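You operate a simulated robot arm through the tools that you are given. There is no shell and no other tool.

You run a simulated two-armed robot. Do the job below in one go: nothing can be reset, and whatever is moved stays where it is left.

Task
Wipe the slurry off the tops of both long cores.
Fine: wet the blue-grip pad in the WATER tray first; steady each core with your other hand; put the pad back. Set down upright: pad with the blue grip. What is to be rubbed or washed off counts as gone when no trace of it is left.

Only the result counts: the job must be done as asked and must still hold three seconds after the hand-in. Knocking over, shifting, dropping, spilling or breaking anything else fails it.

Robot
Two 7-joint arms with two-finger parallel grippers on one trunk, on a base that moves. Base frame: it is fixed to the floor where the robot stands at the start and does not move with it; the origin is under the middle of the robot, x ahead of it, y to its left, z up. Lengths are in mm, angles in rad, forces in N, time in s.
The left shoulder is at the start at [80, 131, 947], the right one opposite. With the tool pointing down near the work surface each hand reaches from about 400 to 860 mm from the robot's upright axis, wherever it stands, measured 20 degrees to its own side. Places, roughly: pad with the blue grip (4x6x5 cm) [500, 200, 900]; water tray [400, 200, 900]. Payload 1.57 kg a hand.
The TCP of each hand is the grasp point between the finger pads, 30 mm short of the fingertips. In the tool frame z runs along the fingers and y along their closing line. Largest opening 110 mm; finger width 24, thickness 12; the body of the gripper, 48 by 112 mm, starts 78 mm behind the TCP.
Orientation is told as [roll, pitch, yaw] about the base's x, y, z axes, in that order, counted from this pose: with the fingers straight down and closing along the base's y, the tool's x points along the base's -x, its y along +y and its z along -z.

Tools
- The arms move only by the tool drive_tool. It takes "left_series", "right_series" or both (then of equal length, played together; a hand with none holds still); each is a list of rows, each a list of 2 entries, a list of its own where there are three numbers: the shift along the base's x, y, z in mm, then the turn, a rotation vector about the base's x, y, z in rad. In form: [[[dx, dy, dz], [ax, ay, az]], ...]. A call has 1 to 20 rows; each row shifts and turns the commanded pose from where the row before left it. "left_claw" and "right_claw" are, for a hand that has rows, the closure, from 0 (fully open) to 1 (shut), set as the call begins (left out, the last holds). A row lasts 0.2 s, in which the tool goes at most 50 mm and 0.15 rad; a call with a longer step from one row to the next is refused whole, and so is a gripper value outside its range. A pose out of reach is approached as far as the arm can. The call stops where the force on the tool passes 40 N (or 10 N more than at its start, if that is more) or the arm is blocked; 0.2 s more then pass. The fingers move at their own pace (about 108 mm/s each) and stop on an object; they squeeze with about 27 N. The grip force told is the motor's: it shows also when the fingers shut on nothing. Time passes only in rows, and 0.2 s behind the last, so rows that do not move let the fingers close. It gives the time, the measured TCP pose, the force on the tool (base axes), the opening and the grip force at its end, in the units of the frame above (readings bear some noise), with the torque about the TCP (base axes, N m) and any sound that the robot's microphone picked up.
- Cameras (640 x 400 px; columns grow to the right, rows downward): "scene" is now at [-49.1, -7.7, 1428]; the picture's right is [-0.07, -1.00, 0.00], its down [-0.48, 0.03, -0.88] and it looks along [0.87, -0.06, -0.48] (base axes); focal length 258 px, centre (320, 200). "left" rides on the left gripper at [70, -16, -141] in its tool frame; the picture's right is [0.23, 0.97, 0.00], its down [-0.86, 0.20, -0.48] and it looks along [-0.47, 0.11, 0.88] (tool axes); focal length 222 px, centre (320, 200). "right" rides on the right gripper at [70, 16, -141] in its tool frame; the picture's right is [-0.23, 0.97, 0.00], its down [-0.86, -0.20, -0.48] and it looks along [-0.47, -0.11, 0.88] (tool axes); focal length 222 px, centre (320, 200). There is no depth. A picture from a camera that has moved, and an enlarged one, comes with that camera's place and axes in the base frame and with its lens.
- get_image(camera): a new picture of that camera. It takes no simulated time.
- drive_base(legs): drives the robot by 1 to 6 legs, each [ahead, left, turn to the left] in mm, mm and rad, along the robot's own axes; the way and the turn of a leg run together, so that a leg with both is an arc; at most 1500 mm and 3.142 rad a leg. The arms and the cameras ride along, it lands a little off, and it stops where it bumps. It gives what a move gives.
- turn_head(pan, tilt): turns the head with the scene camera to pan (to the left, within 1.902 rad either way) and tilt (down, from -0.506 to 1.204), counted from straight ahead of the robot. It gives what a move gives.
- zoom(camera, box): a new picture of the part [left, top, right, bottom] of that camera's present view, enlarged. It takes no simulated time.
- job_done(): hands the job in; it is judged then, once.

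Places have to be worked out from the pictures, the camera data and where the tool is seen. Open the grippers and draw the arms clear of the work before you hand the job in, unless the task says otherwise.

The tools are called after ">>>" as a command line: name --argument value ..., lists and objects as JSON in quotes. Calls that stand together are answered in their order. drive_tool: Moves the arms, as the interface text tells. Its arguments: {"type":"object","properties":{"left_series":{"type":"array","items":{"type":"array"}},"left_claw":{"type":"number"},"right_series":{"type":"array","items":{"type":"array"}},"right_claw":{"type":"number"}},"required":[]} The other tools are called the same way: drive_base (legs) drives the base; turn_head (pan, tilt) turns the head that bears the scene camera; get_image (camera) takes a picture; zoom (camera, box) takes an enlarged picture of a part of a camera's view; job_done () hands the job in.

At the start:

```text
clock: 0.0
left_tool_pos: [480.0, 176.6, 1351.7]
left_tcp_rot: [-0.001, -0.001, 0.001]
left_wrist_force: [-0.8, 0.4, 0.4]
left_wrist_torque: [0.01, -0.01, 0.02]
left_grip_width: 109.8
left_grip_force: 0.1
right_tool_pos: [522.8, -274.3, 1269.3]
right_tcp_rot: [-0.001, 0.0, -0.001]
right_wrist_force: [-0.4, 0.6, 0.1]
right_wrist_torque: [-0.02, -0.03, 0.02]
right_grip_width: 109.9
right_grip_force: 0.1
robot x, y, heading: [-0.5, -0.1, -0.002]
head pan, tilt (commanded): [-0.07, 0.504]
```

scene: 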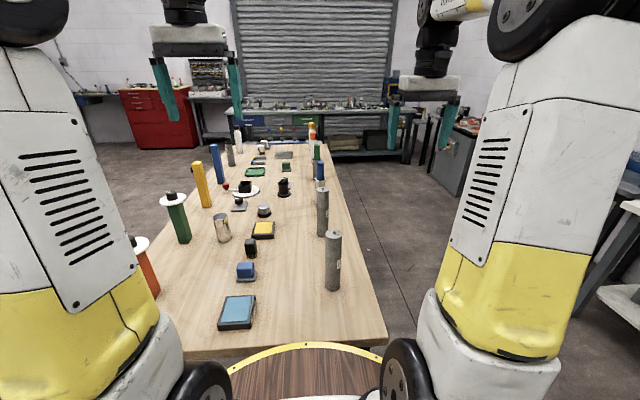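
right: 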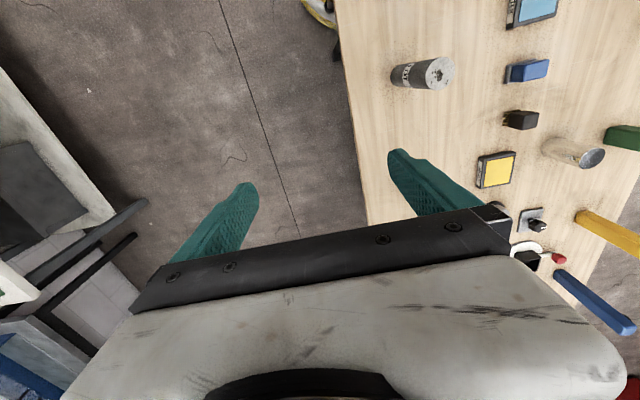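
left: 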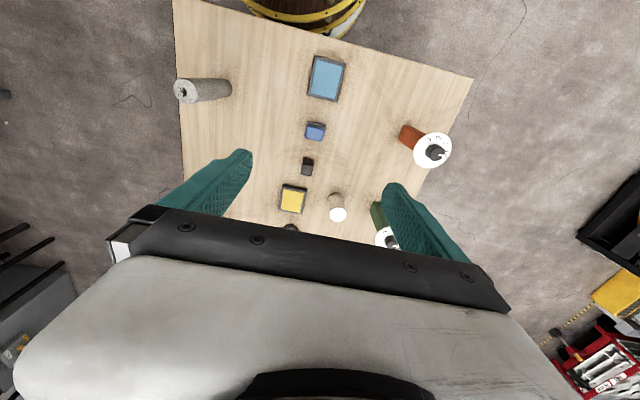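

I see a long table with a blue-water tray, a blue-grip pad, other pads and two grey cylindrical cores on the right. I'll zoom in to read the labels and find details.

>>> zoom --camera "scene" --box '[180, 200, 380, 340]'

>>> zoom --camera "scene" --box '[220, 110, 360, 220]'

>>> zoom --camera "left" --box '[160, 0, 480, 220]'

>>> zoom --camera "right" --box '[340, 0, 640, 200]'

```text
2.86 times, centred on (280, 270) of scene
camera zoom: at [-49.1, -7.7, 1428.0], right [-0.07, -1.0, 0.0], down [-0.48, 0.03, -0.88], along [0.87, -0.06, -0.48], focal length 737 px, centre (434, 0)
```

zoom: 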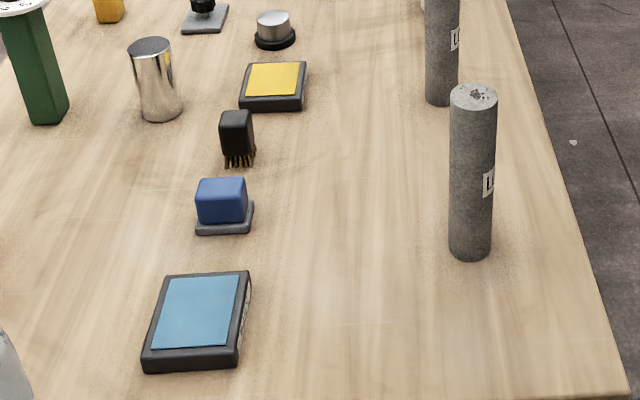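

```text
3.64 times, centred on (290, 165) of scene
camera zoom: at [-49.1, -7.7, 1428.0], right [-0.07, -1.0, 0.0], down [-0.48, 0.03, -0.88], along [0.87, -0.06, -0.48], focal length 938 px, centre (429, 327)
```

zoom: 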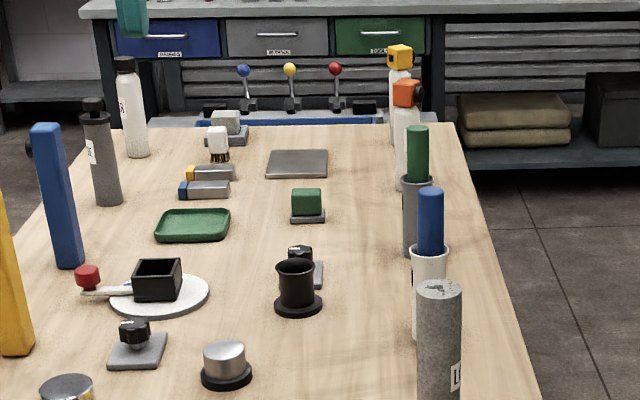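

```text
1.82 times, centred on (320, 110) of left
camera zoom: at [411.6, 161.5, 1491.0], right [-0.23, 0.97, 0.0], down [0.86, 0.2, 0.48], along [0.47, 0.11, -0.88], focal length 404 px, centre (320, 364)
```

zoom: 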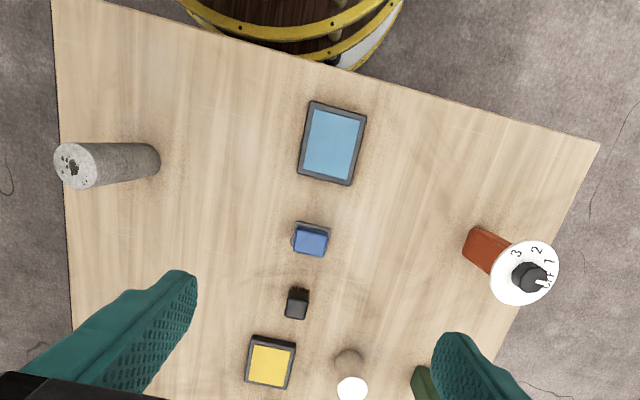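

```text
2.00 times, centred on (490, 100) of right
camera zoom: at [453.7, -256.1, 1411.6], right [0.23, 0.97, 0.0], down [0.86, -0.2, 0.48], along [0.47, -0.11, -0.88], focal length 444 px, centre (-20, 400)
```

zoom: 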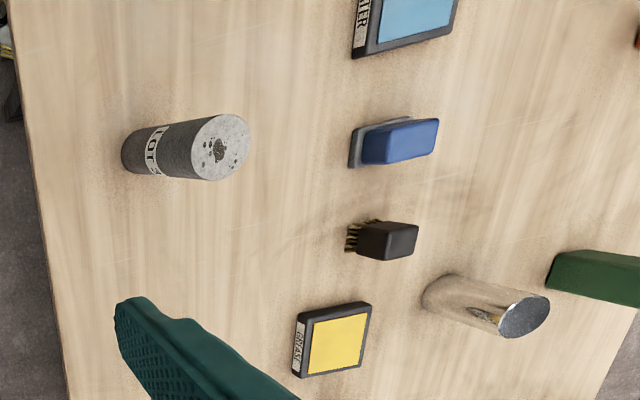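

The geometry from two cameras agrees on a table top near z≈850, with core 1 near (485,-77), core 2 near (730,-72), the pad near (533,177) and the tray near (408,177). I'll lower the left hand to well above the pad for a closer look, and start yawing the right hand, which stays high.

>>> drive_tool --left_series '[[[10, 0, -45], [0, 0, 0]], [[10, 0, -45], [0, 0, 0]], [[10, 0, -45], [0, 0, 0]], [[0, 0, -45], [0, 0, 0]], [[0, 0, -40], [0, 0, 0]], [[0, 0, -30], [0, 0, 0]], [[0, 0, 0], [0, 0, 0]], [[0, 0, 0], [0, 0, 0]], [[0, 0, 0], [0, 0, 0]], [[0, 0, 0], [0, 0, 0]], [[0, 0, 0], [0, 0, 0]]]' --right_series '[[[-3, -10, 0], [0, 0, -0.1428]], [[-3, -10, 0], [0, 0, -0.1428]], [[-3, -10, 0], [0, 0, -0.1428]], [[-3, -10, 0], [0, 0, -0.1428]], [[-3, -10, 0], [0, 0, -0.1428]], [[-3, -10, 0], [0, 0, -0.1428]], [[-3, -10, 0], [0, 0, -0.1428]], [[-3, -10, 0], [0, 0, -0.1428]], [[-3, -10, 0], [0, 0, -0.1428]], [[-3, -10, 0], [0, 0, -0.1428]], [[-3, 0, 0], [0, 0, -0.1428]]]'

>>> get_image --camera "left"

>>> get_image --camera "right"

>>> get_image --camera "scene"

```text
clock: 2.4
left_tool_pos: [511.5, 175.0, 1099.4]
left_tcp_rot: [0.0, 0.001, 0.001]
left_wrist_force: [-0.1, -0.4, 0.0]
left_wrist_torque: [-0.01, -0.01, -0.03]
left_grip_width: 110.2
left_grip_force: 0.0
right_tool_pos: [489.0, -372.6, 1270.5]
right_tcp_rot: [0.0, -0.001, -1.573]
right_wrist_force: [0.6, 0.7, 0.0]
right_wrist_torque: [0.04, -0.02, -0.01]
right_grip_width: 109.7
right_grip_force: 0.0
robot x, y, heading: [0.6, -0.8, -0.001]
head pan, tilt (commanded): [-0.07, 0.504]
```

```text
taken
camera left: at [442.1, 160.8, 1240.4], right [-0.23, 0.97, 0.0], down [0.86, 0.2, 0.48], along [0.47, 0.11, -0.88], focal length 222 px, centre (320, 200)
```

left: 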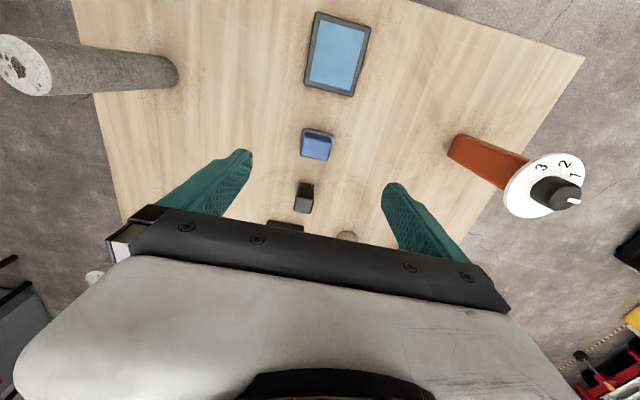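

```text
taken
camera right: at [506.4, -302.8, 1412.2], right [0.97, -0.23, 0.0], down [-0.2, -0.85, 0.48], along [-0.11, -0.47, -0.88], focal length 222 px, centre (320, 200)
```

right: 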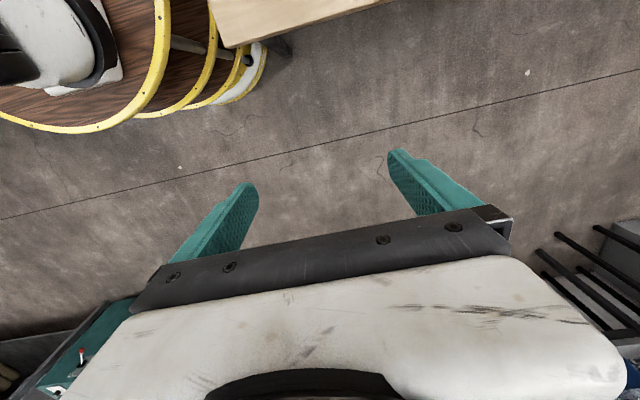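

```text
taken
camera scene: at [-49.1, -7.7, 1428.0], right [-0.07, -1.0, 0.0], down [-0.48, 0.03, -0.88], along [0.87, -0.06, -0.48], focal length 258 px, centre (320, 200)
```

scene: 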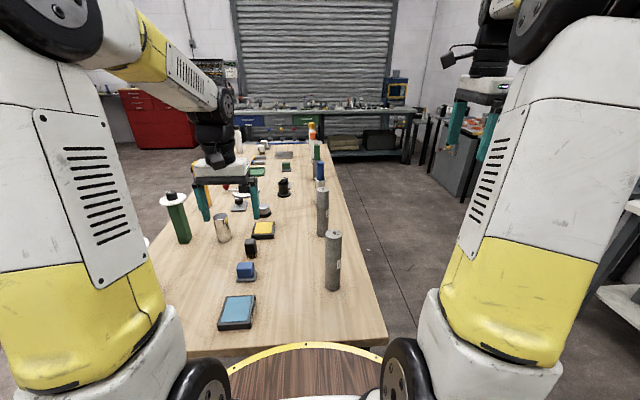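

The moves went as commanded. I'll zoom in on the pad, tray and core through the left hand camera to get precise places.

>>> zoom --camera "left" --box '[260, 0, 400, 220]'

>>> zoom --camera "left" --box '[0, 20, 200, 120]'

>>> zoom --camera "left" --box '[280, 110, 360, 170]'

```text
1.82 times, centred on (330, 110) of left
camera zoom: at [442.1, 160.8, 1240.4], right [-0.23, 0.97, 0.0], down [0.86, 0.2, 0.48], along [0.47, 0.11, -0.88], focal length 404 px, centre (302, 364)
```

zoom: 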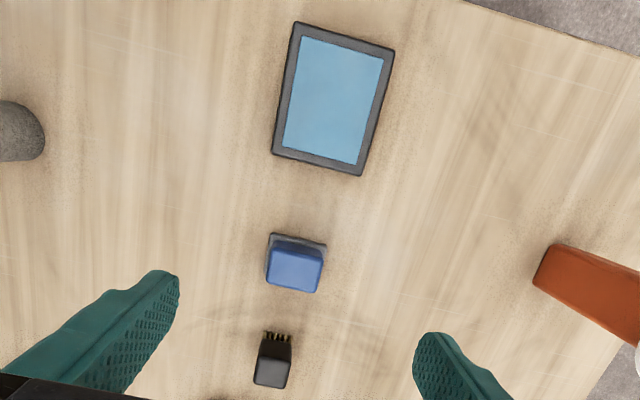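

```text
3.20 times, centred on (100, 70) of left
camera zoom: at [442.1, 160.8, 1240.4], right [-0.23, 0.97, 0.0], down [0.86, 0.2, 0.48], along [0.47, 0.11, -0.88], focal length 711 px, centre (1024, 616)
```

zoom: 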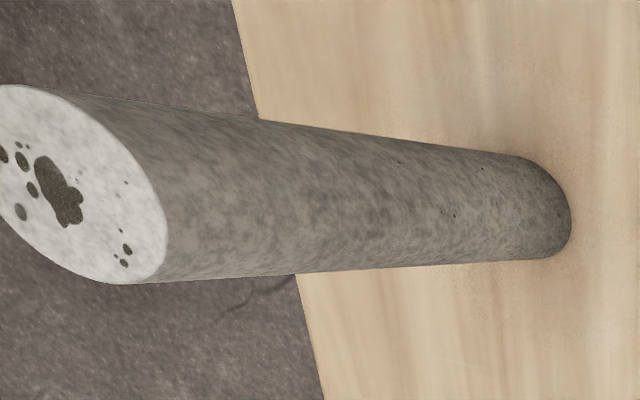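

```text
6.67 times, centred on (320, 140) of left
camera zoom: at [442.1, 160.8, 1240.4], right [-0.23, 0.97, 0.0], down [0.86, 0.2, 0.48], along [0.47, 0.11, -0.88], focal length 1481 px, centre (320, 600)
```

zoom: 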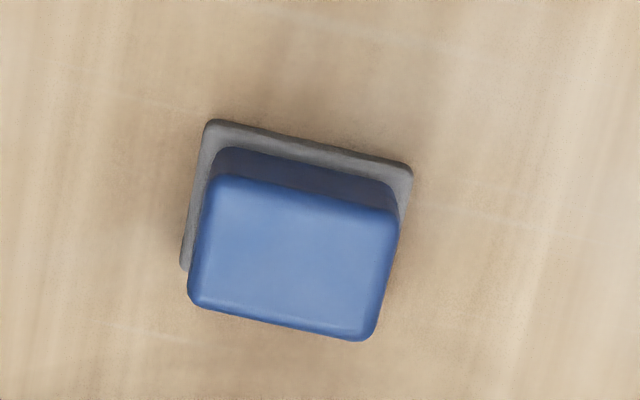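

The pad's grip is centred near (537,177), with its top at z≈900 and its long side along y. I'll bring the left hand over it, fingers open, to about z=960 and look again.

>>> drive_tool --left_series '[[[13, 0, -30], [0, 0, 0]], [[12, 0, -35], [0, 0, 0]], [[0, 0, -35], [0, 0, 0]], [[0, 0, -35], [0, 0, 0]], [[0, 0, 0], [0, 0, 0]]]' --left_claw 0

>>> get_image --camera "left"

>>> zoom --camera "scene" --box '[160, 160, 320, 320]'

```text
clock: 3.6
left_tool_pos: [534.6, 177.2, 964.2]
left_tcp_rot: [-0.001, -0.001, 0.001]
left_wrist_force: [-0.3, -0.2, 0.3]
left_wrist_torque: [0.0, -0.02, -0.01]
left_grip_width: 110.0
left_grip_force: 0.1
right_tool_pos: [490.1, -373.0, 1270.8]
right_tcp_rot: [0.0, 0.001, -1.57]
right_wrist_force: [0.1, -0.1, 0.2]
right_wrist_torque: [0.02, 0.02, -0.02]
right_grip_width: 110.1
right_grip_force: 0.2
robot x, y, heading: [1.2, 1.5, 0.003]
head pan, tilt (commanded): [-0.07, 0.504]
```

```text
taken
camera left: at [466.8, 162.0, 1104.8], right [-0.23, 0.97, 0.0], down [0.85, 0.2, 0.48], along [0.47, 0.11, -0.88], focal length 222 px, centre (320, 200)
```

left: 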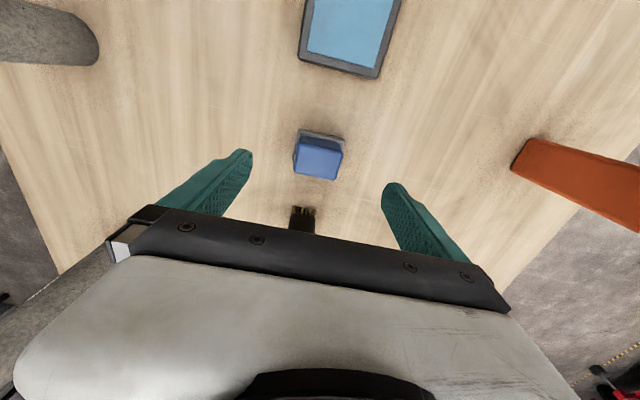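

```text
2.50 times, centred on (240, 240) of scene
camera zoom: at [-49.1, -7.7, 1428.0], right [-0.07, -1.0, 0.0], down [-0.48, 0.03, -0.88], along [0.87, -0.06, -0.48], focal length 645 px, centre (520, 100)
```

zoom: 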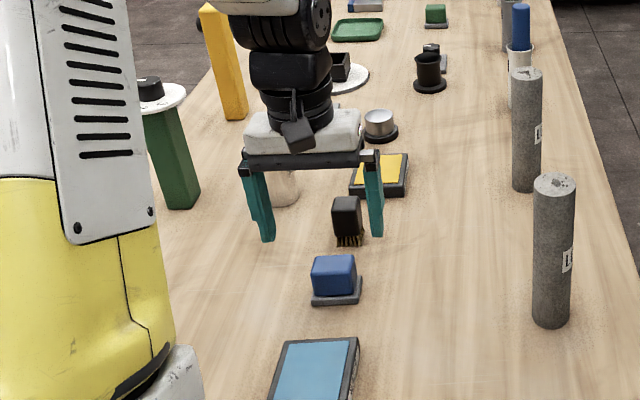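

The pad is in front of the fingers and not yet below the TCP line. I'll zoom to refine its centre.

>>> zoom --camera "left" --box '[270, 110, 370, 200]'

```text
4.44 times, centred on (320, 155) of left
camera zoom: at [466.8, 162.0, 1104.8], right [-0.23, 0.97, 0.0], down [0.85, 0.2, 0.48], along [0.47, 0.11, -0.88], focal length 987 px, centre (320, 400)
```

zoom: 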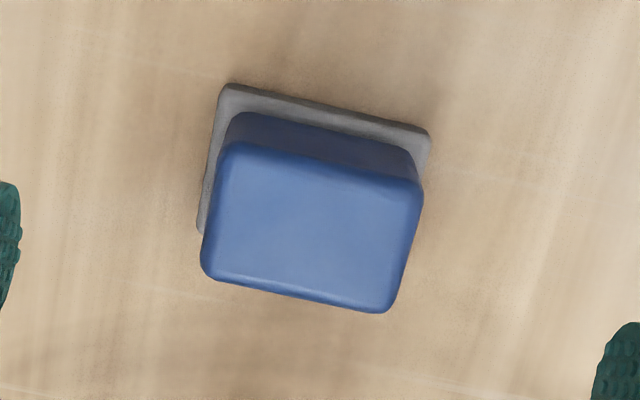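

The refined pad centre is about (539,177), with its top at z≈890 and the grip 44 mm wide along y. I'll descend to TCP z≈893, so the fingertips are at about 863, just above the plate, then close.

>>> drive_tool --left_series '[[[2, 0, -25], [0, 0, 0]], [[0, 0, -25], [0, 0, 0]], [[0, 0, -20], [0, 0, 0]], [[0, 0, 0], [0, 0, 0]]]'

>>> zoom --camera "left" --box '[180, 100, 460, 275]'

>>> zoom --camera "scene" --box '[190, 200, 310, 300]'

```text
clock: 4.6
left_tool_pos: [538.4, 175.4, 894.2]
left_tcp_rot: [0.0, -0.001, 0.0]
left_wrist_force: [-0.5, -0.4, 0.5]
left_wrist_torque: [0.03, 0.02, 0.01]
left_grip_width: 110.2
left_grip_force: 0.0
right_tool_pos: [489.9, -372.2, 1271.0]
right_tcp_rot: [-0.001, 0.001, -1.572]
right_wrist_force: [-0.7, 0.3, 0.5]
right_wrist_torque: [-0.04, -0.01, 0.03]
right_grip_width: 110.0
right_grip_force: 0.0
robot x, y, heading: [-1.1, 1.7, 0.0]
head pan, tilt (commanded): [-0.07, 0.504]
```

```text
2.29 times, centred on (320, 188) of left
camera zoom: at [469.2, 161.5, 1035.4], right [-0.23, 0.97, 0.0], down [0.86, 0.2, 0.48], along [0.47, 0.11, -0.88], focal length 508 px, centre (320, 229)
```

zoom: 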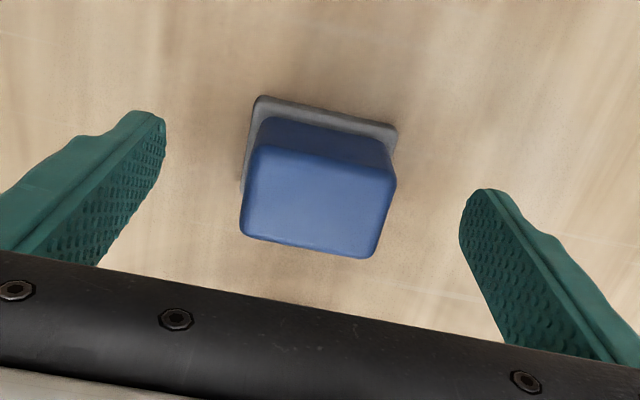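

```text
4.00 times, centred on (250, 250) of scene
camera zoom: at [-49.1, -7.7, 1428.0], right [-0.07, -1.0, 0.0], down [-0.48, 0.03, -0.88], along [0.87, -0.06, -0.48], focal length 1032 px, centre (600, 0)
```

zoom: 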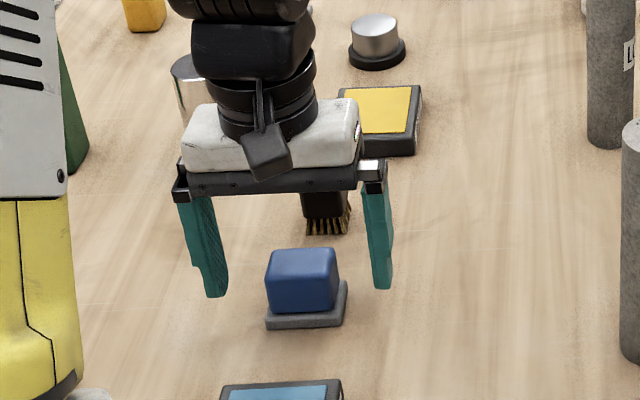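

The fingers straddle the grip symmetrically and the tips look to be above the plate. I'll close the left claw on the grip.

>>> drive_tool --left_series '[[[0, 0, 0], [0, 0, 0]], [[0, 0, 0], [0, 0, 0]], [[0, 0, 0], [0, 0, 0]], [[0, 0, 0], [0, 0, 0]], [[0, 0, 0], [0, 0, 0]]]' --left_claw 1

>>> zoom --camera "left" --box '[180, 100, 460, 275]'

>>> zoom --camera "scene" --box '[190, 200, 310, 300]'

```text
clock: 5.8
left_tool_pos: [537.3, 176.4, 894.7]
left_tcp_rot: [0.0, -0.001, 0.001]
left_wrist_force: [-0.1, 0.2, 0.6]
left_wrist_torque: [0.01, 0.0, 0.03]
left_grip_width: 47.4
left_grip_force: 26.9
right_tool_pos: [490.4, -372.6, 1271.1]
right_tcp_rot: [0.001, 0.002, -1.57]
right_wrist_force: [0.1, -0.1, -0.5]
right_wrist_torque: [0.0, -0.01, 0.04]
right_grip_width: 110.0
right_grip_force: 0.1
robot x, y, heading: [0.9, 1.6, -0.003]
head pan, tilt (commanded): [-0.07, 0.504]
```

```text
2.29 times, centred on (320, 188) of left
camera zoom: at [469.2, 161.5, 1035.6], right [-0.23, 0.97, 0.0], down [0.86, 0.2, 0.48], along [0.47, 0.11, -0.88], focal length 508 px, centre (320, 229)
```

zoom: 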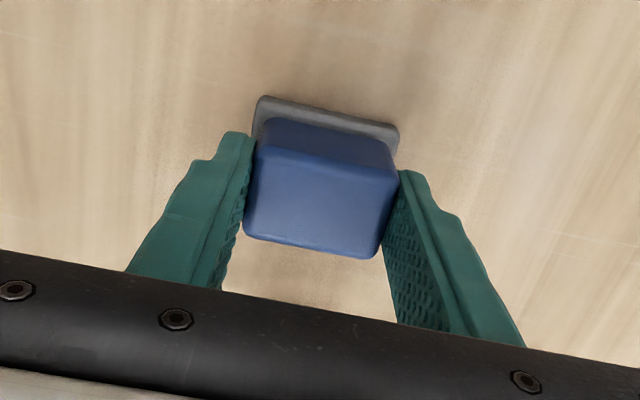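

```text
4.00 times, centred on (250, 250) of scene
camera zoom: at [-49.1, -7.7, 1428.0], right [-0.07, -1.0, 0.0], down [-0.48, 0.03, -0.88], along [0.87, -0.06, -0.48], focal length 1032 px, centre (600, 0)
```

zoom: 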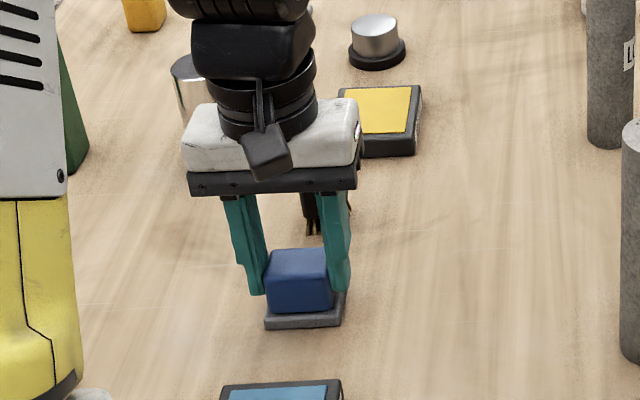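

The pad is held (47 mm, 27 N) and barely moved. I'll lift it 60 mm straight up and carry it to above the water tray centre (about (410,176)).

>>> drive_tool --left_series '[[[0, 0, 10], [0, 0, 0]], [[0, 0, 20], [0, 0, 0]], [[0, 0, 30], [0, 0, 0]], [[-32, 0, 0], [0, 0, 0]], [[-32, 0, 0], [0, 0, 0]], [[-32, 0, 0], [0, 0, 0]], [[-32, 0, 0], [0, 0, 0]], [[0, 0, 0], [0, 0, 0]]]'

>>> get_image --camera "left"

>>> zoom --camera "scene" --box '[170, 220, 310, 340]'

```text
clock: 7.6
left_tool_pos: [408.5, 175.6, 955.9]
left_tcp_rot: [0.002, -0.001, 0.002]
left_wrist_force: [0.0, 0.0, -0.5]
left_wrist_torque: [0.01, 0.03, -0.01]
left_grip_width: 0.0
left_grip_force: 21.3
right_tool_pos: [490.0, -371.9, 1271.4]
right_tcp_rot: [-0.001, 0.0, -1.571]
right_wrist_force: [-0.1, 0.3, 0.1]
right_wrist_torque: [0.02, 0.0, 0.01]
right_grip_width: 110.0
right_grip_force: 0.1
robot x, y, heading: [-4.0, -0.5, -0.006]
head pan, tilt (commanded): [-0.07, 0.504]
```

```text
taken
camera left: at [340.2, 160.5, 1098.0], right [-0.23, 0.97, 0.0], down [0.86, 0.2, 0.48], along [0.47, 0.11, -0.88], focal length 222 px, centre (320, 200)
```

left: 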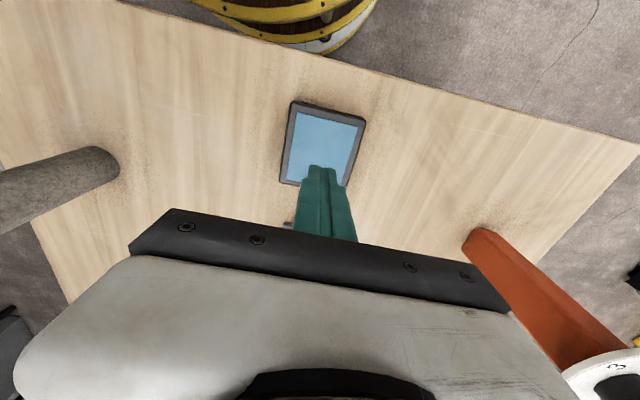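

```text
3.33 times, centred on (240, 280) of scene
camera zoom: at [-49.1, -7.7, 1428.0], right [-0.07, -1.0, 0.0], down [-0.48, 0.03, -0.88], along [0.87, -0.06, -0.48], focal length 860 px, centre (587, -67)
```

zoom: 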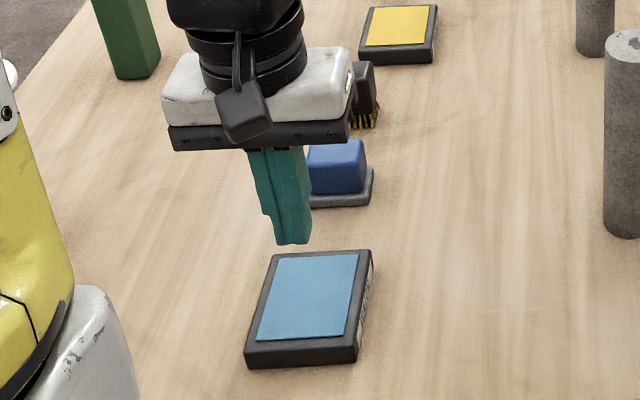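

The claw shut to 0: the pad slipped out at the start of the lift and still stands at its place, upright. Re-triangulating the plate gives a top near z≈832 and a pad top near ≈873, so I gripped only its rounded top. I'll open, go back above it and descend deeper.

>>> drive_tool --left_series '[[[0, 0, 0], [0, 0, 0]], [[32, 0, 0], [0, 0, 0]], [[32, 0, 0], [0, 0, 0]], [[32, 0, 0], [0, 0, 0]], [[32, 0, 0], [0, 0, 0]], [[0, 0, -20], [0, 0, 0]], [[0, 0, -20], [0, 0, 0]], [[0, 0, -20], [0, 0, 0]], [[0, 0, -8], [0, 0, 0]], [[0, 0, 0], [0, 0, 0]]]' --left_claw 0

>>> zoom --camera "left" --box '[180, 100, 460, 275]'

>>> zoom --camera "scene" --box '[200, 230, 290, 290]'

```text
clock: 9.8
left_tool_pos: [536.0, 176.0, 887.1]
left_tcp_rot: [0.001, 0.0, -0.001]
left_wrist_force: [0.4, 0.7, 0.9]
left_wrist_torque: [0.01, 0.0, -0.01]
left_grip_width: 109.8
left_grip_force: 0.1
right_tool_pos: [489.7, -373.0, 1270.7]
right_tcp_rot: [-0.001, 0.001, -1.57]
right_wrist_force: [0.4, 0.2, -0.3]
right_wrist_torque: [0.02, 0.01, 0.01]
right_grip_width: 110.0
right_grip_force: 0.0
robot x, y, heading: [1.8, -2.1, 0.001]
head pan, tilt (commanded): [-0.07, 0.504]
```

```text
2.29 times, centred on (320, 188) of left
camera zoom: at [467.1, 160.7, 1028.2], right [-0.23, 0.97, 0.0], down [0.86, 0.2, 0.48], along [0.47, 0.11, -0.88], focal length 508 px, centre (320, 229)
```

zoom: 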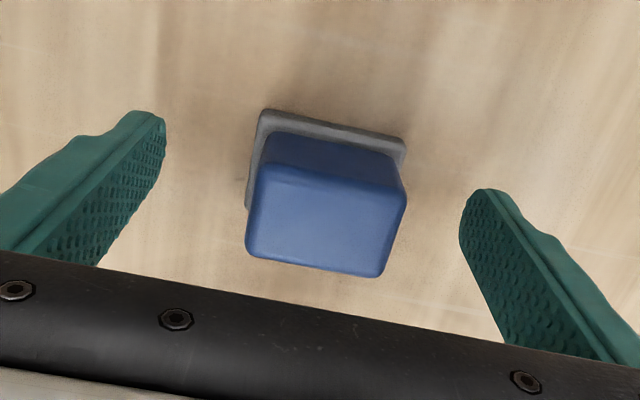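

```text
6.67 times, centred on (245, 260) of scene
camera zoom: at [-49.1, -7.7, 1428.0], right [-0.07, -1.0, 0.0], down [-0.48, 0.03, -0.88], along [0.87, -0.06, -0.48], focal length 1719 px, centre (820, -200)
```

zoom: 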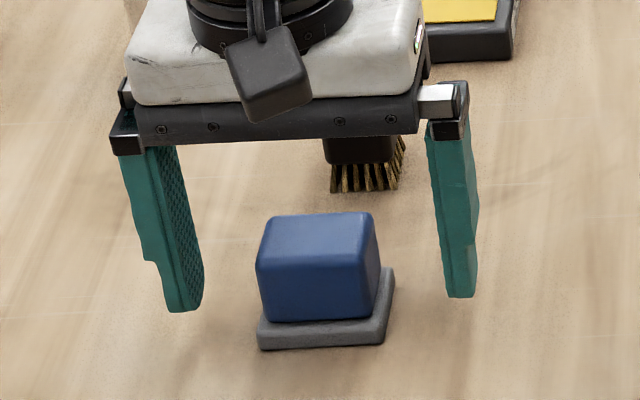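

The tips are now near z≈857, beside the pad with ~22 mm clearance on each side. My height estimates for the table scatter (825–850), so I'll lower gently in small steps with the fingers open and feel for the table.

>>> drive_tool --left_series '[[[0, 0, -3], [0, 0, 0]], [[0, 0, -3], [0, 0, 0]], [[0, 0, -3], [0, 0, 0]], [[0, 0, 0], [0, 0, 0]]]'

>>> zoom --camera "scene" --box '[200, 230, 290, 290]'

```text
clock: 10.8
left_tool_pos: [537.6, 175.1, 878.6]
left_tcp_rot: [0.001, 0.0, 0.001]
left_wrist_force: [0.7, 0.4, 0.0]
left_wrist_torque: [-0.01, 0.0, 0.0]
left_grip_width: 109.9
left_grip_force: 0.0
right_tool_pos: [490.1, -374.2, 1270.1]
right_tcp_rot: [0.003, 0.0, -1.57]
right_wrist_force: [0.7, -0.7, 0.0]
right_wrist_torque: [-0.01, 0.03, -0.01]
right_grip_width: 110.2
right_grip_force: 0.1
robot x, y, heading: [1.5, 6.1, -0.001]
head pan, tilt (commanded): [-0.07, 0.504]
```

```text
6.67 times, centred on (245, 260) of scene
camera zoom: at [-49.1, -7.7, 1428.0], right [-0.07, -1.0, 0.0], down [-0.48, 0.03, -0.88], along [0.87, -0.06, -0.48], focal length 1719 px, centre (820, -200)
```

zoom: 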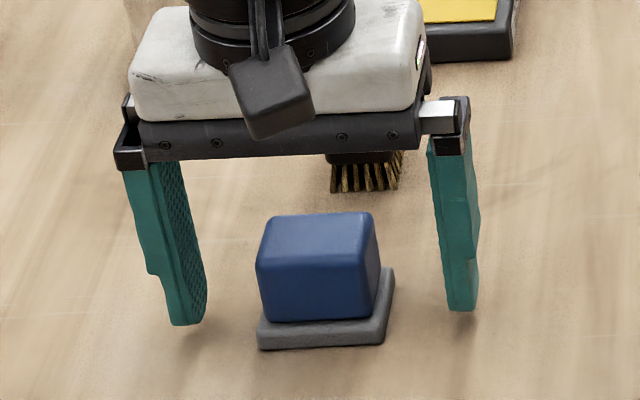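

There's no contact yet at tip z≈849, though soft shadows under the tips suggest the table is close. I'll continue in small steps.

>>> drive_tool --left_series '[[[0, 0, -2], [0, 0, 0]], [[0, 0, -2], [0, 0, 0]], [[0, 0, -2], [0, 0, 0]], [[0, 0, 0], [0, 0, 0]]]'

>>> zoom --camera "scene" --box '[200, 230, 290, 290]'

```text
clock: 11.8
left_tool_pos: [536.6, 175.6, 872.0]
left_tcp_rot: [-0.001, 0.0, 0.0]
left_wrist_force: [0.1, -1.2, 0.2]
left_wrist_torque: [0.01, -0.03, -0.02]
left_grip_width: 109.9
left_grip_force: 0.0
right_tool_pos: [489.9, -373.9, 1269.8]
right_tcp_rot: [0.0, 0.0, -1.571]
right_wrist_force: [0.5, 1.2, 0.3]
right_wrist_torque: [0.0, 0.0, 0.03]
right_grip_width: 110.1
right_grip_force: 0.1
robot x, y, heading: [-0.9, 2.2, 0.0]
head pan, tilt (commanded): [-0.07, 0.504]
```

```text
6.67 times, centred on (245, 260) of scene
camera zoom: at [-49.1, -7.7, 1428.0], right [-0.07, -1.0, 0.0], down [-0.48, 0.03, -0.88], along [0.87, -0.06, -0.48], focal length 1719 px, centre (820, -200)
```

zoom: 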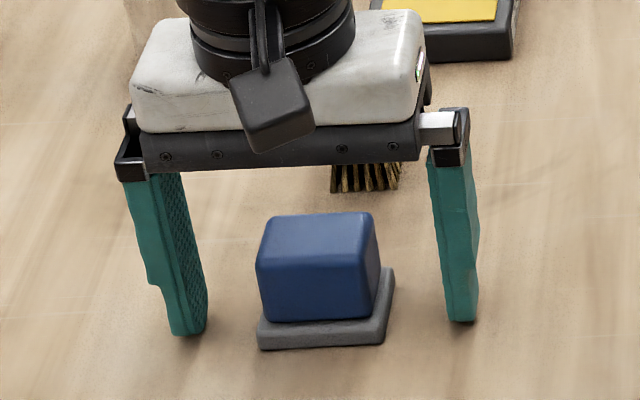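

The tips are at ≈842 and almost on their shadows. I'll take a few more 2 mm steps.

>>> drive_tool --left_series '[[[0, 0, -2], [0, 0, 0]], [[0, 0, -2], [0, 0, 0]], [[0, 0, 0], [0, 0, 0]]]'

>>> zoom --camera "scene" --box '[200, 230, 290, 290]'

```text
clock: 12.7
left_tool_pos: [537.3, 176.2, 870.1]
left_tcp_rot: [0.0, -0.001, 0.001]
left_wrist_force: [-3.9, -0.2, 11.4]
left_wrist_torque: [-0.09, 0.27, -0.02]
left_grip_width: 110.0
left_grip_force: 0.0
right_tool_pos: [489.6, -373.5, 1270.4]
right_tcp_rot: [0.0, 0.0, -1.569]
right_wrist_force: [0.6, -1.5, -0.2]
right_wrist_torque: [0.04, -0.02, -0.03]
right_grip_width: 110.0
right_grip_force: 0.1
robot x, y, heading: [1.0, -4.1, 0.003]
head pan, tilt (commanded): [-0.07, 0.504]
stopped in row 3 (left hand): the force on the tool passed its limit at 41 N (the readings are from after the stop); the commanded pose is now the measured one
```

```text
6.67 times, centred on (245, 260) of scene
camera zoom: at [-49.7, -7.8, 1428.0], right [-0.07, -1.0, 0.0], down [-0.48, 0.03, -0.88], along [0.87, -0.06, -0.48], focal length 1719 px, centre (820, -200)
```

zoom: 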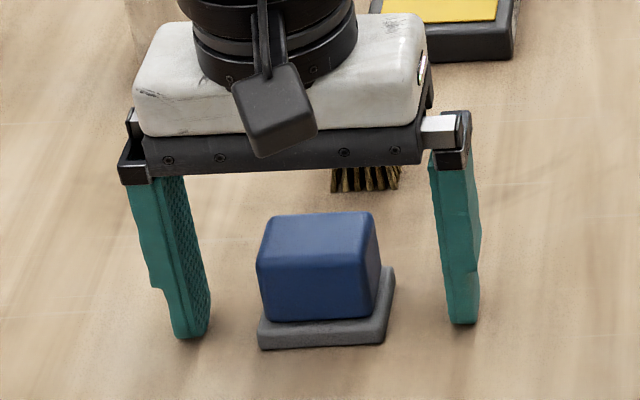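

The table was felt at TCP z≈870, so the table is at z≈840, the pad top at ≈889 and the plate top at ≈851. I'll rise to TCP ≈884 (grasp point inside the grip, tips just above the plate) and centre on the pad before closing.

>>> drive_tool --left_series '[[[0, 0, 7], [0, 0, 0]], [[1, 1, 7], [0, 0, 0]], [[0, 0, 0], [0, 0, 0]]]'

>>> zoom --camera "left" --box '[180, 100, 460, 275]'

>>> zoom --camera "scene" --box '[200, 230, 290, 290]'

```text
clock: 13.5
left_tool_pos: [538.2, 177.0, 883.0]
left_tcp_rot: [0.0, 0.0, 0.0]
left_wrist_force: [0.5, 0.1, -0.4]
left_wrist_torque: [0.02, -0.01, 0.0]
left_grip_width: 109.8
left_grip_force: 0.1
right_tool_pos: [489.7, -373.0, 1270.7]
right_tcp_rot: [-0.002, -0.001, -1.571]
right_wrist_force: [0.1, 0.1, 0.0]
right_wrist_torque: [0.02, 0.04, -0.03]
right_grip_width: 109.8
right_grip_force: 0.1
robot x, y, heading: [0.7, 1.5, -0.003]
head pan, tilt (commanded): [-0.07, 0.504]
```

```text
2.29 times, centred on (320, 188) of left
camera zoom: at [470.0, 162.7, 1023.9], right [-0.23, 0.97, 0.0], down [0.85, 0.2, 0.48], along [0.47, 0.11, -0.88], focal length 508 px, centre (320, 229)
```

zoom: 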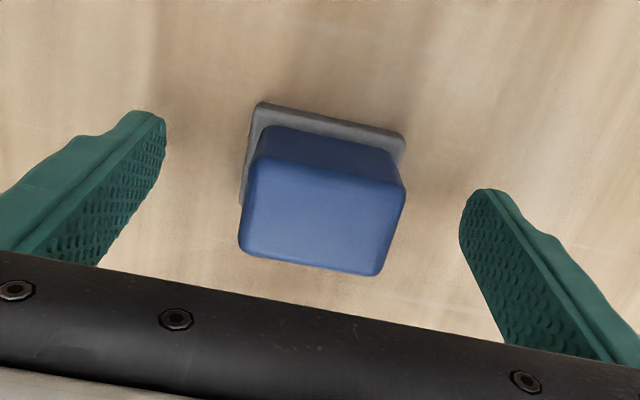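

```text
6.67 times, centred on (245, 260) of scene
camera zoom: at [-49.2, -7.7, 1428.0], right [-0.07, -1.0, 0.0], down [-0.48, 0.03, -0.88], along [0.87, -0.06, -0.48], focal length 1719 px, centre (820, -200)
```

zoom: 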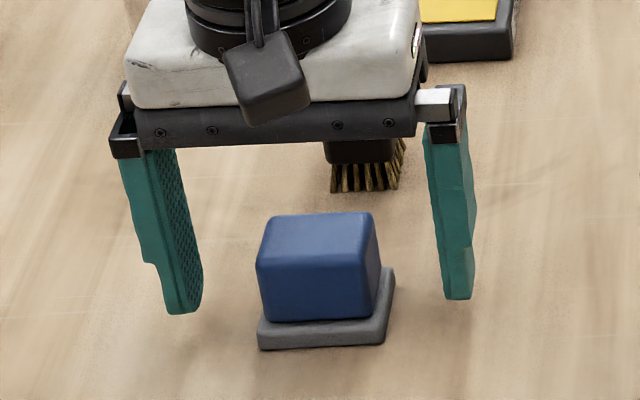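

The fingers are centred over the grip with tips a few mm above the plate. I'll close again and then try a small 4 mm lift to test the hold.

>>> drive_tool --left_series '[[[0, 0, 0], [0, 0, 0]], [[0, 0, 0], [0, 0, 0]], [[0, 0, 0], [0, 0, 0]], [[0, 0, 0], [0, 0, 0]], [[0, 0, 0], [0, 0, 0]], [[0, 0, 0], [0, 0, 0]], [[0, 0, 2], [0, 0, 0]], [[0, 0, 2], [0, 0, 0]], [[0, 0, 0], [0, 0, 0]]]' --left_claw 1

>>> zoom --camera "left" --box '[180, 100, 460, 275]'

>>> zoom --camera "scene" --box '[200, 230, 290, 290]'

```text
clock: 15.5
left_tool_pos: [538.4, 177.0, 887.5]
left_tcp_rot: [0.001, -0.001, -0.001]
left_wrist_force: [0.3, 0.1, 0.3]
left_wrist_torque: [0.02, 0.01, -0.03]
left_grip_width: 47.1
left_grip_force: 26.6
right_tool_pos: [490.8, -372.9, 1270.3]
right_tcp_rot: [0.001, 0.0, -1.571]
right_wrist_force: [-0.4, -0.3, -0.4]
right_wrist_torque: [-0.01, 0.0, 0.01]
right_grip_width: 109.8
right_grip_force: 0.0
robot x, y, heading: [0.5, -1.4, -0.003]
head pan, tilt (commanded): [-0.07, 0.504]
```

```text
2.29 times, centred on (320, 188) of left
camera zoom: at [469.3, 163.0, 1028.2], right [-0.23, 0.97, 0.0], down [0.85, 0.2, 0.48], along [0.47, 0.11, -0.88], focal length 508 px, centre (320, 229)
```

zoom: 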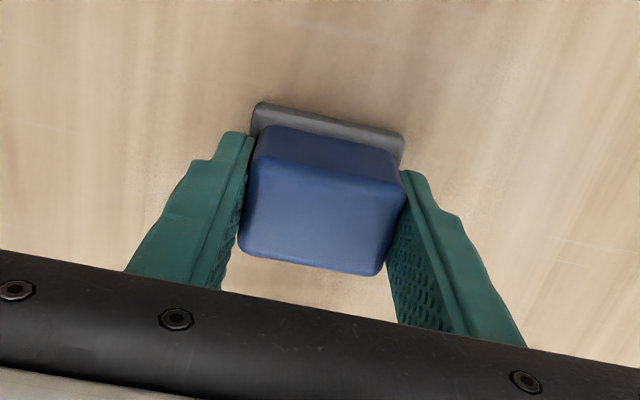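

```text
6.67 times, centred on (245, 260) of scene
camera zoom: at [-49.2, -7.7, 1428.0], right [-0.07, -1.0, 0.0], down [-0.48, 0.03, -0.88], along [0.87, -0.06, -0.48], focal length 1719 px, centre (820, -200)
```

zoom: 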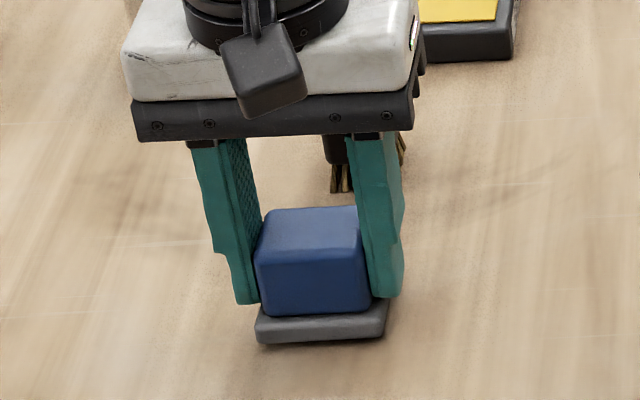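

The pad now rises with the hand (its shadow shows under it, width 47 mm). I'll lift slowly another 40 mm and check that it still holds.

>>> drive_tool --left_series '[[[0, 0, 3], [0, 0, 0]], [[0, 0, 5], [0, 0, 0]], [[0, 0, 8], [0, 0, 0]], [[0, 0, 8], [0, 0, 0]], [[0, 0, 8], [0, 0, 0]], [[0, 0, 5], [0, 0, 0]], [[0, 0, 3], [0, 0, 0]], [[0, 0, 0], [0, 0, 0]]]'

>>> zoom --camera "left" --box '[180, 100, 460, 275]'

>>> zoom --camera "scene" --box '[200, 220, 290, 280]'

```text
clock: 17.3
left_tool_pos: [539.6, 177.3, 928.0]
left_tcp_rot: [0.001, -0.001, -0.001]
left_wrist_force: [0.1, -0.4, -1.4]
left_wrist_torque: [-0.01, -0.03, 0.02]
left_grip_width: 47.6
left_grip_force: 27.3
right_tool_pos: [490.2, -372.9, 1271.0]
right_tcp_rot: [0.001, 0.0, -1.572]
right_wrist_force: [0.0, 1.1, -0.1]
right_wrist_torque: [0.0, -0.02, 0.05]
right_grip_width: 109.9
right_grip_force: 0.1
robot x, y, heading: [2.5, 0.1, 0.001]
head pan, tilt (commanded): [-0.07, 0.504]
```

```text
2.29 times, centred on (320, 188) of left
camera zoom: at [469.4, 162.9, 1068.0], right [-0.23, 0.97, 0.0], down [0.85, 0.2, 0.48], along [0.47, 0.11, -0.88], focal length 508 px, centre (320, 229)
```

zoom: 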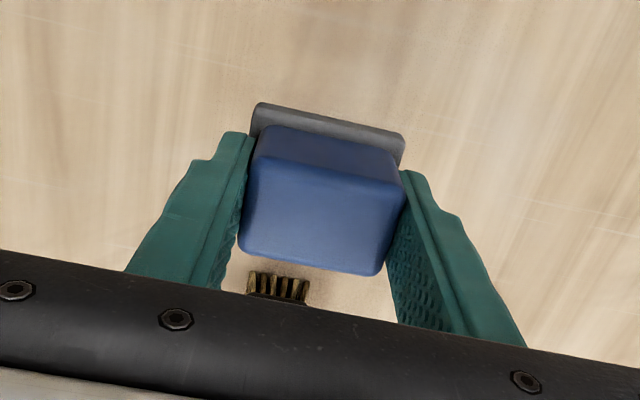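

```text
6.67 times, centred on (245, 250) of scene
camera zoom: at [-49.2, -7.7, 1428.0], right [-0.07, -1.0, 0.0], down [-0.48, 0.03, -0.88], along [0.87, -0.06, -0.48], focal length 1719 px, centre (820, -133)
```

zoom: 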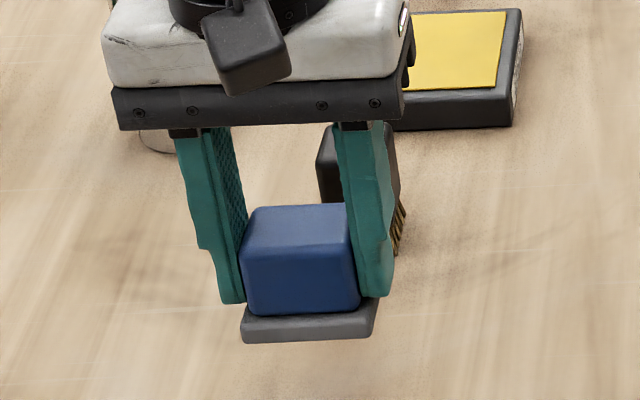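

The pad is held firmly at 928 with no slip. I'll carry it at this height (pad bottom ≈885) to over the tray centre, x≈411, y≈177.

>>> drive_tool --left_series '[[[-10, 0, 2], [0, 0, 0]], [[-20, -0.5, 0], [0, 0, 0]], [[-25, -0.5, 0], [0, 0, 0]], [[-25, -0.5, 0], [0, 0, 0]], [[-25, 0, 0], [0, 0, 0]], [[-15, 0, 0], [0, 0, 0]], [[-8, 0, 0], [0, 0, 0]], [[0, 0, 0], [0, 0, 0]]]'

>>> get_image --camera "left"

>>> zoom --camera "scene" --box '[190, 250, 300, 340]'

```text
clock: 19.1
left_tool_pos: [409.9, 176.4, 930.0]
left_tcp_rot: [-0.002, 0.0, 0.0]
left_wrist_force: [-0.4, 0.6, -0.3]
left_wrist_torque: [0.01, 0.01, 0.04]
left_grip_width: 47.6
left_grip_force: 26.9
right_tool_pos: [490.8, -371.6, 1270.7]
right_tcp_rot: [0.0, -0.001, -1.57]
right_wrist_force: [-0.5, -0.4, 0.0]
right_wrist_torque: [0.0, 0.01, 0.02]
right_grip_width: 110.0
right_grip_force: 0.1
robot x, y, heading: [-0.6, 2.5, 0.003]
head pan, tilt (commanded): [-0.07, 0.504]
```

```text
taken
camera left: at [341.0, 161.2, 1070.5], right [-0.23, 0.97, 0.0], down [0.85, 0.2, 0.48], along [0.47, 0.11, -0.88], focal length 222 px, centre (320, 200)
```

left: 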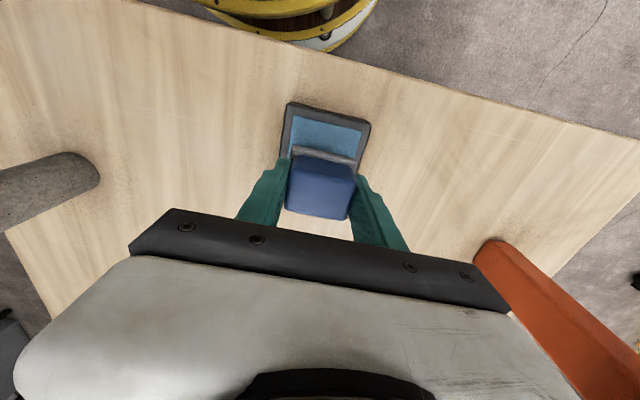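

```text
4.44 times, centred on (245, 295) of scene
camera zoom: at [-49.2, -7.7, 1428.0], right [-0.07, -1.0, 0.0], down [-0.48, 0.03, -0.88], along [0.87, -0.06, -0.48], focal length 1146 px, centre (653, -222)
```

zoom: 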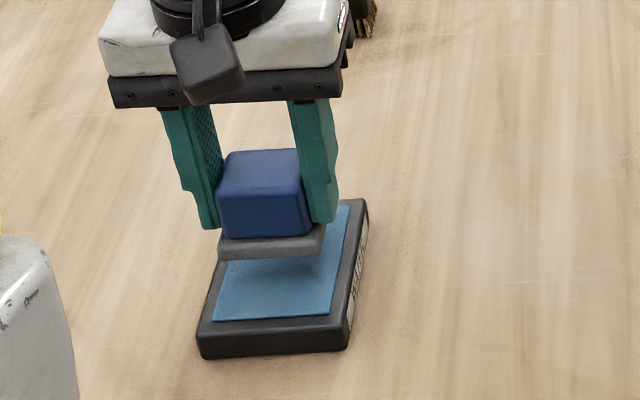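

The pad hangs centred over the blue water surface. I'll lower it 20 mm, then creep in 1 mm steps until I read a light contact force.

>>> drive_tool --left_series '[[[0, 0, -8], [0, 0, 0]], [[0, 0, -8], [0, 0, 0]], [[0, 0, -4], [0, 0, 0]], [[0, 0, -2], [0, 0, 0]], [[0, 0, 0], [0, 0, 0]]]'

>>> zoom --camera "scene" --box '[190, 250, 300, 340]'

```text
clock: 20.3
left_tool_pos: [410.3, 177.8, 906.9]
left_tcp_rot: [-0.001, 0.0, -0.001]
left_wrist_force: [-0.5, -0.7, -0.8]
left_wrist_torque: [-0.01, 0.04, 0.0]
left_grip_width: 47.4
left_grip_force: 27.2
right_tool_pos: [489.7, -372.6, 1270.7]
right_tcp_rot: [0.0, 0.001, -1.571]
right_wrist_force: [-0.5, 0.9, -0.3]
right_wrist_torque: [0.01, 0.0, -0.02]
right_grip_width: 109.9
right_grip_force: 0.1
robot x, y, heading: [0.1, 3.3, -0.001]
head pan, tilt (commanded): [-0.07, 0.504]
```

```text
4.44 times, centred on (245, 295) of scene
camera zoom: at [-49.2, -7.7, 1428.0], right [-0.07, -1.0, 0.0], down [-0.48, 0.03, -0.88], along [0.87, -0.06, -0.48], focal length 1146 px, centre (653, -222)
```

zoom: 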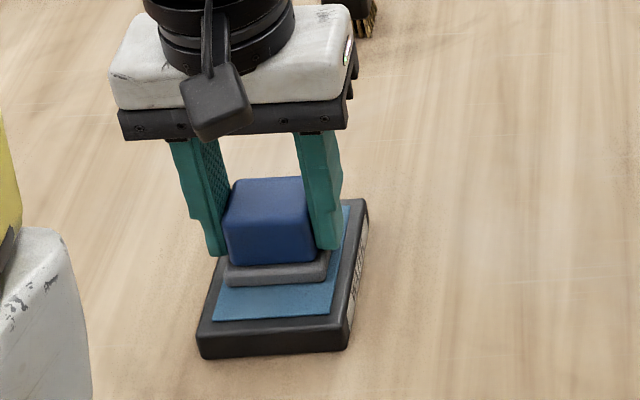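

The pad is just above the surface with no contact force yet. I'll go on in 1 mm steps.

>>> drive_tool --left_series '[[[0, 0, -1], [0, 0, 0]], [[0, 0, -1], [0, 0, 0]], [[0, 0, -1], [0, 0, 0]], [[0, 0, 0], [0, 0, 0]]]'

>>> zoom --camera "scene" --box '[190, 250, 300, 340]'

```text
clock: 21.0
left_tool_pos: [409.4, 177.4, 906.6]
left_tcp_rot: [0.0, -0.002, -0.002]
left_wrist_force: [-4.4, -0.2, 17.4]
left_wrist_torque: [0.03, 0.22, 0.01]
left_grip_width: 47.3
left_grip_force: 26.9
right_tool_pos: [489.5, -372.3, 1271.6]
right_tcp_rot: [0.001, 0.0, -1.568]
right_wrist_force: [-0.1, 0.0, 0.8]
right_wrist_torque: [-0.03, -0.02, -0.01]
right_grip_width: 110.1
right_grip_force: 0.0
robot x, y, heading: [-2.1, 0.5, -0.0]
head pan, tilt (commanded): [-0.07, 0.504]
stopped in row 3 (left hand): the force on the tool passed its limit at 41 N (the readings are from after the stop); the commanded pose is now the measured one
```

```text
4.44 times, centred on (245, 295) of scene
camera zoom: at [-49.9, -7.8, 1428.0], right [-0.07, -1.0, 0.0], down [-0.48, 0.03, -0.88], along [0.87, -0.06, -0.48], focal length 1146 px, centre (653, -222)
```

zoom: 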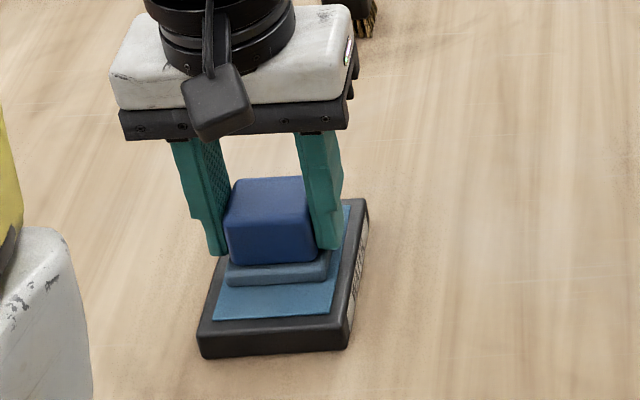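

The pad touched the water (41 N stop, now ~17 N) and its plate has turned bluish: it's wet. I'll lift it straight up to park high, while the right hand rolls to point its fingers to +y at its high, clear place.

>>> drive_tool --left_series '[[[0, 0, 3], [0, 0, 0]], [[0, 0, 6], [0, 0, 0]], [[0, 0, 12], [0, 0, 0]], [[0, 0, 20], [0, 0, 0]], [[0, 0, 25], [0, 0, 0]], [[0, 0, 30], [0, 0, 0]], [[0, 0, 30], [0, 0, 0]], [[0, 0, 30], [0, 0, 0]], [[0, 0, 25], [0, 0, 0]], [[0, 0, 20], [0, 0, 0]], [[0, 0, 10], [0, 0, 0]], [[0, 0, 0], [0, 0, 0]]]' --right_series '[[[0, 0, 0], [0.1428, 0, 0]], [[0, 0, 0], [0.1428, 0, 0]], [[0, 0, 0], [0.1428, 0, 0]], [[0, 0, 0], [0.1428, 0, 0]], [[0, 0, 0], [0.1428, 0, 0]], [[0, 0, 0], [0.1428, 0, 0]], [[0, 0, 0], [0.1428, 0, 0]], [[0, 0, 0], [0.1428, 0, 0]], [[0, 0, 0], [0.1428, 0, 0]], [[0, 0, 0], [0.1428, 0, 0]], [[0, 0, 0], [0.1428, 0, 0]], [[0, 0, 0], [0, 0, 0]]]'

>>> get_image --camera "scene"

>>> get_image --camera "right"

>>> get_image --camera "left"

```text
clock: 23.6
left_tool_pos: [411.6, 177.1, 1117.6]
left_tcp_rot: [0.001, -0.002, -0.001]
left_wrist_force: [-0.8, 0.2, -0.6]
left_wrist_torque: [0.04, -0.01, 0.02]
left_grip_width: 47.4
left_grip_force: 27.1
right_tool_pos: [489.9, -372.2, 1269.5]
right_tcp_rot: [2.948, 1.57, 1.376]
right_wrist_force: [0.5, 0.7, 0.3]
right_wrist_torque: [-0.01, -0.01, -0.02]
right_grip_width: 109.9
right_grip_force: 0.0
robot x, y, heading: [1.3, -2.1, -0.001]
head pan, tilt (commanded): [-0.07, 0.504]
```

```text
taken
camera scene: at [-49.3, -7.7, 1428.0], right [-0.07, -1.0, 0.0], down [-0.48, 0.03, -0.88], along [0.87, -0.06, -0.48], focal length 258 px, centre (320, 200)
```

scene: 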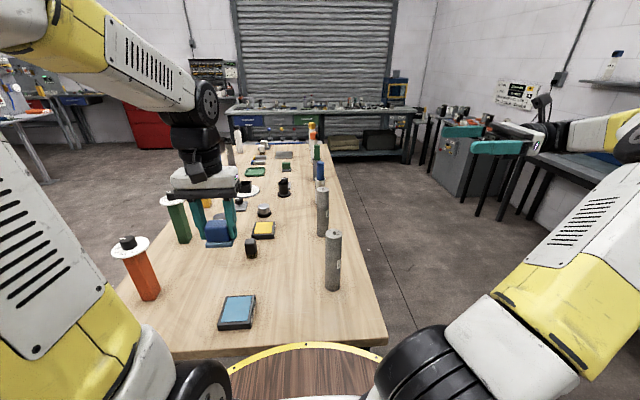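

```text
taken
camera right: at [505.9, -513.3, 1340.2], right [0.97, 0.0, -0.23], down [-0.2, -0.48, -0.86], along [-0.11, 0.88, -0.46], focal length 222 px, centre (320, 200)
```

right: 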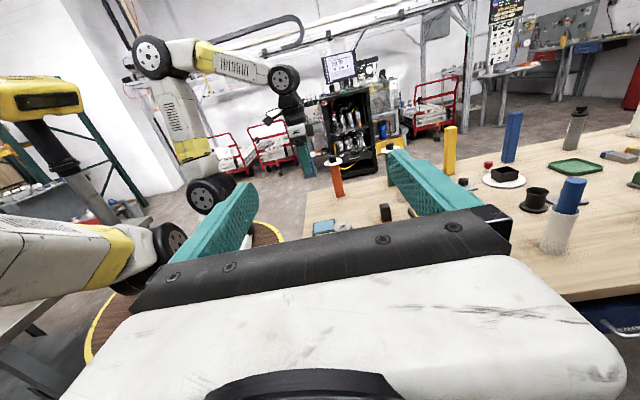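

```text
taken
camera left: at [342.2, 162.2, 1258.7], right [-0.23, 0.97, 0.0], down [0.85, 0.2, 0.48], along [0.47, 0.11, -0.88], focal length 222 px, centre (320, 200)
```

left: 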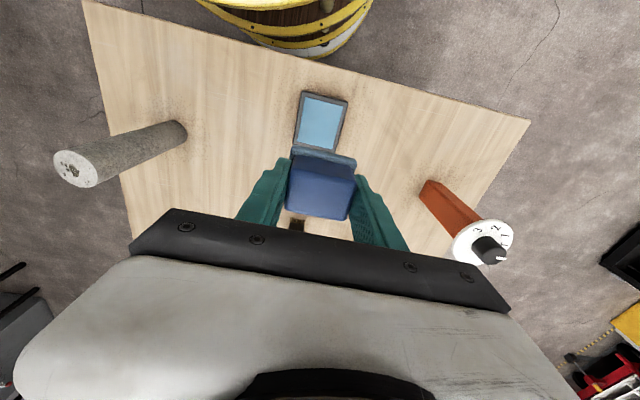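

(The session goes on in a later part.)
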